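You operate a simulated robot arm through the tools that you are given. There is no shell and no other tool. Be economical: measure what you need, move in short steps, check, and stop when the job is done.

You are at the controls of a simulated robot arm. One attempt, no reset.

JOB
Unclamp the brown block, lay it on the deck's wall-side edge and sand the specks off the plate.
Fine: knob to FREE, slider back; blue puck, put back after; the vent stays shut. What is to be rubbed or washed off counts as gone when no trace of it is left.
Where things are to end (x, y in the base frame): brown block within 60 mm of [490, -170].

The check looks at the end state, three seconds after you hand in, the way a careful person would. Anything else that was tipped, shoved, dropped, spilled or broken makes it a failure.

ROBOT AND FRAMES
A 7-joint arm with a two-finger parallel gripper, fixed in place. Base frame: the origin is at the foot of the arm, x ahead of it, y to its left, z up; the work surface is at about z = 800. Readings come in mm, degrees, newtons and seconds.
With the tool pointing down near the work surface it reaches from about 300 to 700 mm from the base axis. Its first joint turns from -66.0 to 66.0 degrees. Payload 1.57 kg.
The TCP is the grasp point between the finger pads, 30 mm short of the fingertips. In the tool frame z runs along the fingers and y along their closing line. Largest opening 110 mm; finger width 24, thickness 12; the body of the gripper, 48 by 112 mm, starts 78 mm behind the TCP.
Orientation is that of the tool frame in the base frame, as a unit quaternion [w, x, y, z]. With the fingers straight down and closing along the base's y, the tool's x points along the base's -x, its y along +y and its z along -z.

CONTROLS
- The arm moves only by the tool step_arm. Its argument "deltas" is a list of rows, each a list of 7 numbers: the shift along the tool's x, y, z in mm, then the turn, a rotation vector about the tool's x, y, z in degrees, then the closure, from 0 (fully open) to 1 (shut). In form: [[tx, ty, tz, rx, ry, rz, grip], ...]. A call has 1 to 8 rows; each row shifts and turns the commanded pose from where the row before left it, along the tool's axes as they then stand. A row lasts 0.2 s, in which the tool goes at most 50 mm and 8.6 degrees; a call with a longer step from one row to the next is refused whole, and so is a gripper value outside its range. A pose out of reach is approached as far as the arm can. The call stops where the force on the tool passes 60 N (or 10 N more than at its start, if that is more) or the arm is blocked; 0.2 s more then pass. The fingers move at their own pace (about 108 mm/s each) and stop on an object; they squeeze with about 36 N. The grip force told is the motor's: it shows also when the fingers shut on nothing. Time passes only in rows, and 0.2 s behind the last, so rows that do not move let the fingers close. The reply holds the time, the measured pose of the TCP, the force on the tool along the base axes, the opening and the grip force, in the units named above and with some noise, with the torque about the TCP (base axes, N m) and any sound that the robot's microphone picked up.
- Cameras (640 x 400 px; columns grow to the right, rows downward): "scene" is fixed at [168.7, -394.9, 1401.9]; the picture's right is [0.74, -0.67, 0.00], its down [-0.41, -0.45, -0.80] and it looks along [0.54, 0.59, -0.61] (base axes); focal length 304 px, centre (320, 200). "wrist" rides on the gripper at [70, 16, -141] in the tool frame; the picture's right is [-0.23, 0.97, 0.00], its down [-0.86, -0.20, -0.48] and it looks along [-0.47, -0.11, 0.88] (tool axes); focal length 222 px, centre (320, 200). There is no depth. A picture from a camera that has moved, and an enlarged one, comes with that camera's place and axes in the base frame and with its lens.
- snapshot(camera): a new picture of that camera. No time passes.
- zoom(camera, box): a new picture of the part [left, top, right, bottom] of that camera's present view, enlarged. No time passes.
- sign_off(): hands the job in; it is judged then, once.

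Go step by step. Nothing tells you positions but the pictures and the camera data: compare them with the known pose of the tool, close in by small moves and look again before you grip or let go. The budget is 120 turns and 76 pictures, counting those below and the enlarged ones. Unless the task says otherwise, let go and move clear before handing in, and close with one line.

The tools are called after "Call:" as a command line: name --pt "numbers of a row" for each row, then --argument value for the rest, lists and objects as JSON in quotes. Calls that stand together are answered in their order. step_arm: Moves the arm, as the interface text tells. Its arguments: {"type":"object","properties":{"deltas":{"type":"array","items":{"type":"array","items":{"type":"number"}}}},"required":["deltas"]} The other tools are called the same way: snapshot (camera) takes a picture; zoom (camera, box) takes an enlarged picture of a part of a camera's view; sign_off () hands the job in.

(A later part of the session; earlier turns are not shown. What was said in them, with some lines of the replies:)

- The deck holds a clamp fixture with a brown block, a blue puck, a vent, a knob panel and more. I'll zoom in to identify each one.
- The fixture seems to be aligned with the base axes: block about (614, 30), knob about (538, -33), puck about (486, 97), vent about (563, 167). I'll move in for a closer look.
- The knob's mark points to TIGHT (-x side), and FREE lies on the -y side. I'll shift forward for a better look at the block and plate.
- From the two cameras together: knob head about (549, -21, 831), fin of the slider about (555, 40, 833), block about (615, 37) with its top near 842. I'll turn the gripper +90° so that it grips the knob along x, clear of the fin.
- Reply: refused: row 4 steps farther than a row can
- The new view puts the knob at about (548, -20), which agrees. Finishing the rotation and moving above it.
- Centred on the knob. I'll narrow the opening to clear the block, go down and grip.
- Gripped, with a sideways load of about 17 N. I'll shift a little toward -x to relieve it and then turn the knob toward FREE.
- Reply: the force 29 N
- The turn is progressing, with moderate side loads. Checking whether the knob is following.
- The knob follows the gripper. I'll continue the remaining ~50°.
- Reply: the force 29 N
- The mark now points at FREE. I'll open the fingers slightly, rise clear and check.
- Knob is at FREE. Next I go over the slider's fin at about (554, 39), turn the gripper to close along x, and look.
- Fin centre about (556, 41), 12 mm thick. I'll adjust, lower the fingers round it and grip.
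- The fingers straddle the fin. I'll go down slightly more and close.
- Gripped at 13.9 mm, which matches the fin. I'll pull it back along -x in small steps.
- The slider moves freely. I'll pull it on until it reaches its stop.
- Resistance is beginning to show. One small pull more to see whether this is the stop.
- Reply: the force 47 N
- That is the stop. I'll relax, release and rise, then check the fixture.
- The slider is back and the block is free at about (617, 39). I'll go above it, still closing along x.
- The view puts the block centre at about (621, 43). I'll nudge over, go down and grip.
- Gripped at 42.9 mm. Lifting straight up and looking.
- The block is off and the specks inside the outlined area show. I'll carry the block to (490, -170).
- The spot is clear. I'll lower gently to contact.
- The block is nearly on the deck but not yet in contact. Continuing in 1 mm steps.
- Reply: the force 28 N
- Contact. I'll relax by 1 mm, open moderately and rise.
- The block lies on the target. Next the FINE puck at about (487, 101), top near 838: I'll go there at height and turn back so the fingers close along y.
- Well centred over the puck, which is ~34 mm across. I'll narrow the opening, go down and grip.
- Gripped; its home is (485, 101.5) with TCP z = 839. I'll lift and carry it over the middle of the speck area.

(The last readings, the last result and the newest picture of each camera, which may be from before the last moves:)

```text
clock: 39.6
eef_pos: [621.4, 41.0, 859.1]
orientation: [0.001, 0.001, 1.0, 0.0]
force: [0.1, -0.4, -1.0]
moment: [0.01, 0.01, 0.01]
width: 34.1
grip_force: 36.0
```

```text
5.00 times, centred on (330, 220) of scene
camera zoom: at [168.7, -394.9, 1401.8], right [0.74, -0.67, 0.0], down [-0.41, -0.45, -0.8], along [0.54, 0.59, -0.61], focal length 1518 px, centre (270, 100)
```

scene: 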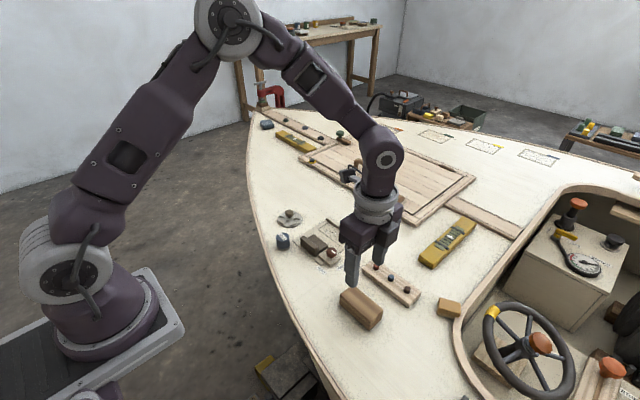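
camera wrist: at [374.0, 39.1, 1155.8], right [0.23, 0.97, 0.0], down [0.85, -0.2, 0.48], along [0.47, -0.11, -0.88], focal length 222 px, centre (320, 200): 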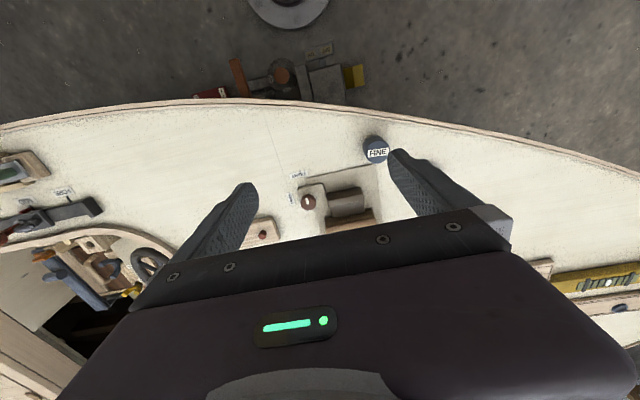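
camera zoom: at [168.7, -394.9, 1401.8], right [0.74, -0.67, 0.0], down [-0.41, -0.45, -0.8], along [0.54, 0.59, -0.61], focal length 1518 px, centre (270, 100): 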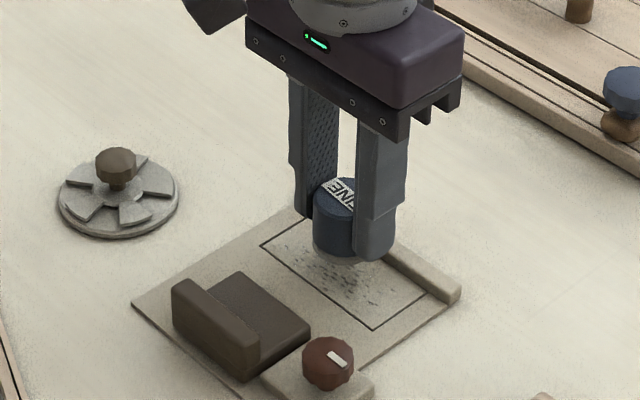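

The puck hovers over the specks, clear of the rail. Lowering to contact.

Call:
step_arm --pt "0 0 8 0 0 0 1" --pt "0 0 3 0 0 0 1" --pt "0 0 2 0 0 0 1" --pt "0 0 2 0 0 0 1" --pt "0 0 0 0 0 0 1"

```text
clock: 40.8
eef_pos: [620.0, 39.2, 844.1]
orientation: [-0.001, 0.0, 1.0, 0.0]
force: [0.7, 0.9, -0.2]
moment: [-0.01, 0.0, 0.01]
width: 33.9
grip_force: 35.9
```

Call:
step_arm --pt "0 0 1 0 0 0 1" --pt "0 0 1 0 0 0 1" --pt "0 0 0 0 0 0 1"

```text
clock: 41.6
eef_pos: [620.6, 40.4, 843.3]
orientation: [0.0, 0.001, 1.0, 0.0]
force: [-1.2, -0.3, 2.9]
moment: [-0.02, 0.03, -0.01]
width: 34.1
grip_force: 36.2
```

Contact begins. Pressing slightly more and making the first strokes along y at x ≈ 620.

Call:
step_arm --pt "0 0 0.7 0 0 0 1" --pt "0 12 0 0 0 0 1" --pt "0 12 0 0 0 0 1" --pt "0 8 0 0 0 0 1" --pt "0 -16 0 0 0 0 1" --pt "0 -16 0 0 0 0 1" --pt "0 -16 0 0 0 0 1" --pt "0 -14 0 0 0 0 1"

Call:
zoom --camera "scene" --box '[290, 190, 370, 250]'

```text
clock: 43.4
eef_pos: [620.2, 9.9, 843.1]
orientation: [0.0, 0.0, 1.0, 0.0]
force: [0.1, -0.5, 0.1]
moment: [0.0, 0.01, -0.01]
width: 33.9
grip_force: 35.9
```

```text
6.67 times, centred on (330, 220) of scene
camera zoom: at [168.7, -394.9, 1401.8], right [0.74, -0.67, 0.0], down [-0.41, -0.45, -0.8], along [0.54, 0.59, -0.61], focal length 2024 px, centre (253, 67)
```

zoom: 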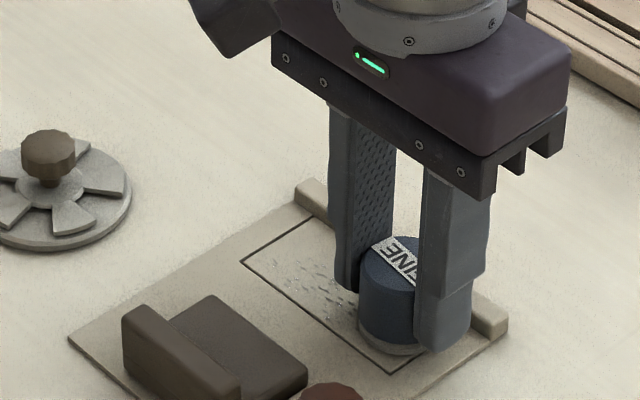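

The pressure has gone off. I'll press deeper until the force shows.

Call:
step_arm --pt "0 0 1 0 0 0 1" --pt "0 0 1 0 0 0 1" --pt "0 0 0 0 0 0 1"

```text
clock: 44.2
eef_pos: [619.0, 9.6, 841.9]
orientation: [0.001, 0.0, 1.0, 0.0]
force: [-1.6, -0.4, 13.1]
moment: [-0.08, 0.07, 0.09]
width: 34.2
grip_force: 35.9
```

Pressing at about 13 N now. Stroking the full length back and forth.

Call:
step_arm --pt "0 15 0 0 0 0 1" --pt "0 15 0 0 0 0 1" --pt "0 15 0 0 0 0 1" --pt "0 15 0 0 0 0 1" --pt "0 -15 0 0 0 0 1" --pt "0 -15 0 0 0 0 1" --pt "0 -15 0 0 0 0 1" --pt "0 -15 0 0 0 0 1"

Call:
step_arm --pt "4 0 0 0 0 0 1" --pt "0 15 0 0 0 0 1" --pt "0 15 0 0 0 0 1" --pt "0 15 0 0 0 0 1" --pt "0 15 0 0 0 0 1" --pt "0 0 0 0 0 0 1"

Call:
zoom --camera "scene" --box '[290, 190, 370, 250]'

```text
clock: 46.0
eef_pos: [618.7, 9.5, 840.7]
orientation: [0.0, 0.001, 1.0, 0.0]
force: [-0.5, 0.2, 0.0]
moment: [-0.03, 0.02, -0.01]
width: 33.9
grip_force: 35.9
```

```text
clock: 47.4
eef_pos: [615.9, 70.2, 839.9]
orientation: [0.0, 0.0, 1.0, 0.0]
force: [-0.9, 0.6, -0.4]
moment: [-0.02, 0.0, -0.02]
width: 33.9
grip_force: 36.4
```

```text
6.67 times, centred on (330, 220) of scene
camera zoom: at [168.7, -394.9, 1401.8], right [0.74, -0.67, 0.0], down [-0.41, -0.45, -0.8], along [0.54, 0.59, -0.61], focal length 2024 px, centre (253, 67)
```

zoom: 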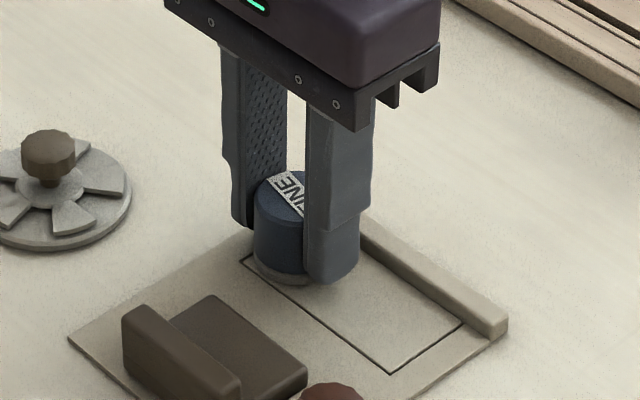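

The visible part of the plate looks clean. The puck has crept up a few mm in the grip. I'll do one more pass on the +x side and then lift to inspect.

Call:
step_arm --pt "0 0 1.2 0 0 0 1" --pt "-10 0 0 0 0 0 1" --pt "0 -15 0 0 0 0 1" --pt "0 -15 0 0 0 0 1" --pt "0 -15 0 0 0 0 1" --pt "0 -15 0 0 0 0 1" --pt "5 0 0 0 0 0 1" --pt "0 0 0 0 0 0 1"

Call:
step_arm --pt "0 0 -20 0 0 0 1" --pt "0 0 -40 0 0 0 1" --pt "40 15 -15 0 0 0 1" --pt "45 20 0 0 0 0 1" --pt "0 0 0 0 0 0 1"

Call:
zoom --camera "scene" --box '[300, 200, 360, 250]'

Call:
zoom --camera "wrist" --box '[200, 80, 440, 240]'

```text
clock: 49.2
eef_pos: [622.6, 7.7, 839.2]
orientation: [0.002, 0.0, 1.0, -0.003]
force: [2.4, -3.7, 12.5]
moment: [-0.11, -0.13, -0.03]
width: 33.6
grip_force: 36.5
```

```text
clock: 50.4
eef_pos: [533.0, 46.1, 913.6]
orientation: [0.001, 0.0, 1.0, 0.0]
force: [-0.6, 0.0, -0.6]
moment: [0.0, -0.02, -0.01]
width: 33.9
grip_force: 35.5
```

```text
8.00 times, centred on (330, 225) of scene
camera zoom: at [168.7, -394.9, 1401.9], right [0.74, -0.67, 0.0], down [-0.41, -0.45, -0.8], along [0.54, 0.59, -0.61], focal length 2429 px, centre (240, 0)
```

zoom: 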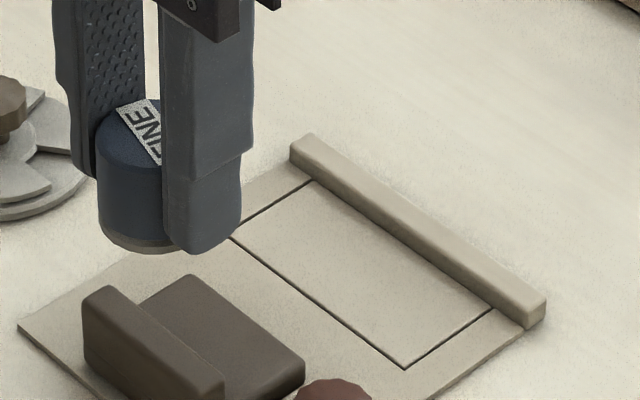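

```text
2.50 times, centred on (320, 160) of wrist
camera zoom: at [464.4, 62.2, 1054.3], right [0.23, 0.97, 0.0], down [0.85, -0.2, 0.48], along [0.47, -0.11, -0.88], focal length 555 px, centre (320, 300)
```

zoom: 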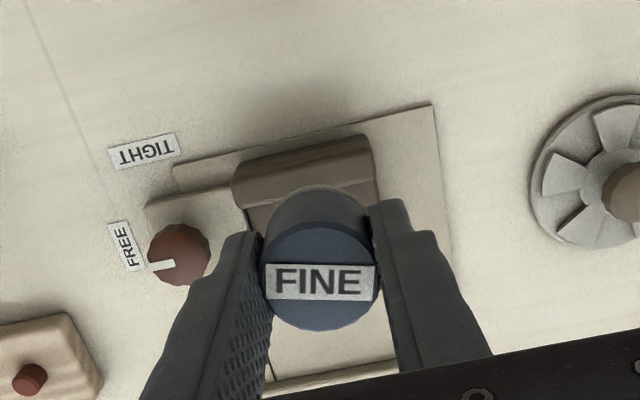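

Plate looks clean so far. I'll move above the puck's home spot and inspect the whole plate while still holding the puck.

Call:
step_arm --pt "24 28 0 0 0 0 1" --pt "24 27 0 0 0 0 1" --pt "0 0 0 0 0 0 1"

Call:
zoom --camera "scene" --box '[305, 205, 360, 245]'

```text
clock: 51.2
eef_pos: [485.9, 99.9, 914.1]
orientation: [0.0, 0.0, 1.0, 0.0]
force: [-0.2, -0.2, 0.2]
moment: [-0.01, 0.0, 0.02]
width: 33.9
grip_force: 36.5
```

```text
10.00 times, centred on (332, 225) of scene
camera zoom: at [168.7, -394.9, 1401.9], right [0.74, -0.67, 0.0], down [-0.41, -0.45, -0.8], along [0.54, 0.59, -0.61], focal length 3037 px, centre (195, -50)
```

zoom: 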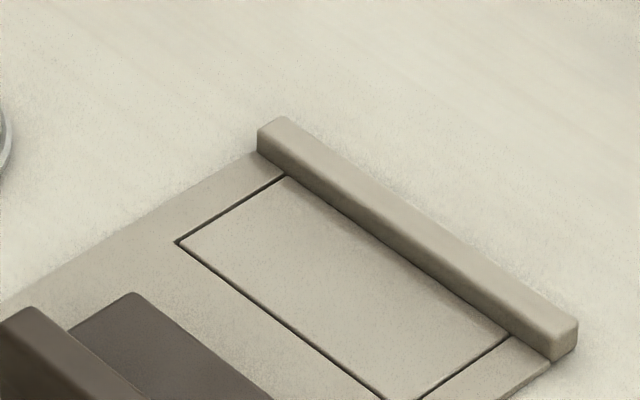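

The plate is clean. I'll set the puck down at (485, 101.5), feeling for contact.

Call:
step_arm --pt "1 1 40 0 0 0 1" --pt "0 0 30 0 0 0 1" --pt "0 0 5 0 0 0 1" --pt "0 0 0 0 0 0 1"

Call:
step_arm --pt "0 0 1.5 0 0 0 1" --pt "0 0 1 0 0 0 1" --pt "0 0 1 0 0 0 1" --pt "0 0 0 0 0 0 1"

```text
clock: 52.2
eef_pos: [486.6, 101.5, 838.6]
orientation: [0.001, 0.0, 1.0, 0.0]
force: [0.4, -0.2, 0.0]
moment: [-0.03, 0.01, 0.03]
width: 33.5
grip_force: 36.1
```

```text
clock: 53.2
eef_pos: [487.0, 102.5, 836.3]
orientation: [0.0, 0.0, 1.0, -0.001]
force: [-5.6, 1.8, 17.2]
moment: [0.05, 0.05, 0.0]
width: 33.5
grip_force: 35.9
```

Contact on the deck. I'll relax, open and rise straight up.

Call:
step_arm --pt "0 0 -1 0 0 0 1" --pt "0 0 0 0 0 0 0.5" --pt "0 0 0 0 0 0 0.5" --pt "0 0 -30 0 0 0 0.5" --pt "0 0 -40 0 0 0 0.5" --pt "0 0 -40 0 0 0 0.5" --pt "0 0 0 0 0 0 0"

Call:
step_arm --pt "-40 -20 0 0 0 0 0" --pt "-40 -20 0 0 0 0 0" --pt "0 -10 0 0 0 0 0"

Call:
zoom --camera "wrist" --box '[250, 110, 410, 220]'

Call:
snapshot --camera "scene"

Call:
zoom --camera "scene" --box '[260, 190, 380, 280]'

```text
clock: 54.8
eef_pos: [488.0, 100.1, 949.6]
orientation: [0.0, 0.0, 1.0, 0.001]
force: [0.8, 0.5, 0.5]
moment: [-0.03, -0.03, 0.01]
width: 109.9
grip_force: 0.0
```

```text
clock: 55.6
eef_pos: [567.9, 51.8, 947.5]
orientation: [0.0, 0.001, 1.0, 0.0]
force: [-0.4, 0.5, -0.8]
moment: [0.01, 0.0, -0.02]
width: 110.2
grip_force: 0.0
```

```text
3.64 times, centred on (330, 165) of wrist
camera zoom: at [498.8, 68.3, 1087.9], right [0.23, 0.97, 0.0], down [0.86, -0.2, 0.48], along [0.47, -0.11, -0.88], focal length 808 px, centre (284, 327)
```

zoom: 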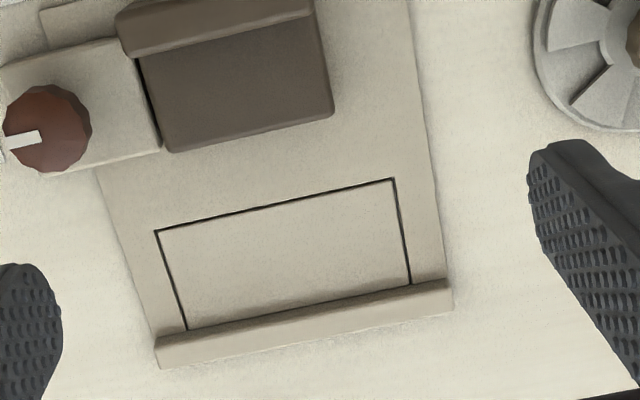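

```text
29 pictures are left
```

scene: 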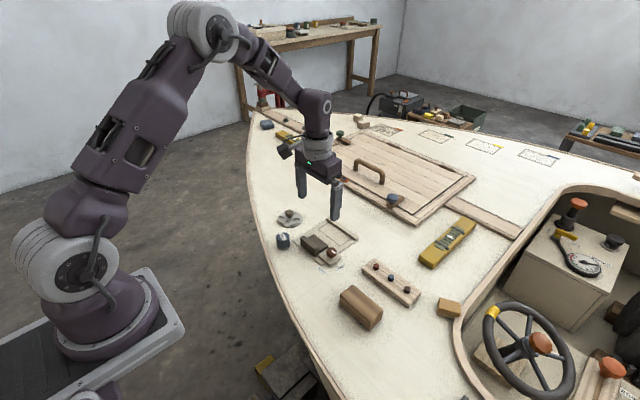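

```text
4.44 times, centred on (320, 235) of scene
camera zoom: at [168.7, -394.9, 1401.8], right [0.74, -0.67, 0.0], down [-0.41, -0.45, -0.8], along [0.54, 0.59, -0.61], focal length 1350 px, centre (320, 44)
```

zoom: 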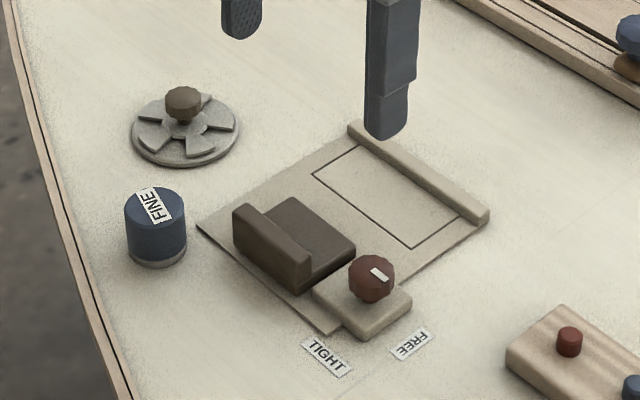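

Everything is in place. One last close look at the plate from the wrist for faint traces, and a move up clear.

Call:
zoom --camera "wrist" --box '[284, 155, 370, 210]'

Call:
step_arm --pt "0 0 -40 0 0 0 0" --pt "0 0 -40 0 0 0 0" --pt "0 0 0 0 0 0 0"

```text
7.27 times, centred on (327, 182) of wrist
camera zoom: at [498.8, 68.3, 1087.9], right [0.23, 0.97, 0.0], down [0.86, -0.2, 0.48], along [0.47, -0.11, -0.88], focal length 1615 px, centre (269, 327)
```

zoom: 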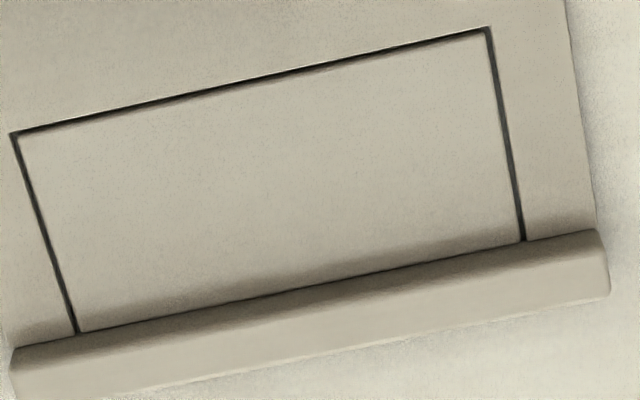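

```text
clock: 56.4
eef_pos: [565.4, 49.9, 1029.2]
orientation: [0.001, 0.0, 1.0, 0.0]
force: [-1.2, -0.3, 0.7]
moment: [0.01, 0.03, -0.02]
width: 110.0
grip_force: 0.1
```

No specks are left on the plate, the vent looks as it did at the start, and the arm is clear. Handing in.

Call:
sign_off

```text
The job is handed in.
```

The brown block is unclamped (knob at FREE, slider back) and lies at about (491, -170). The plate shows no specks, the blue puck is back within about 2 mm of its spot, and the vent was left shut.
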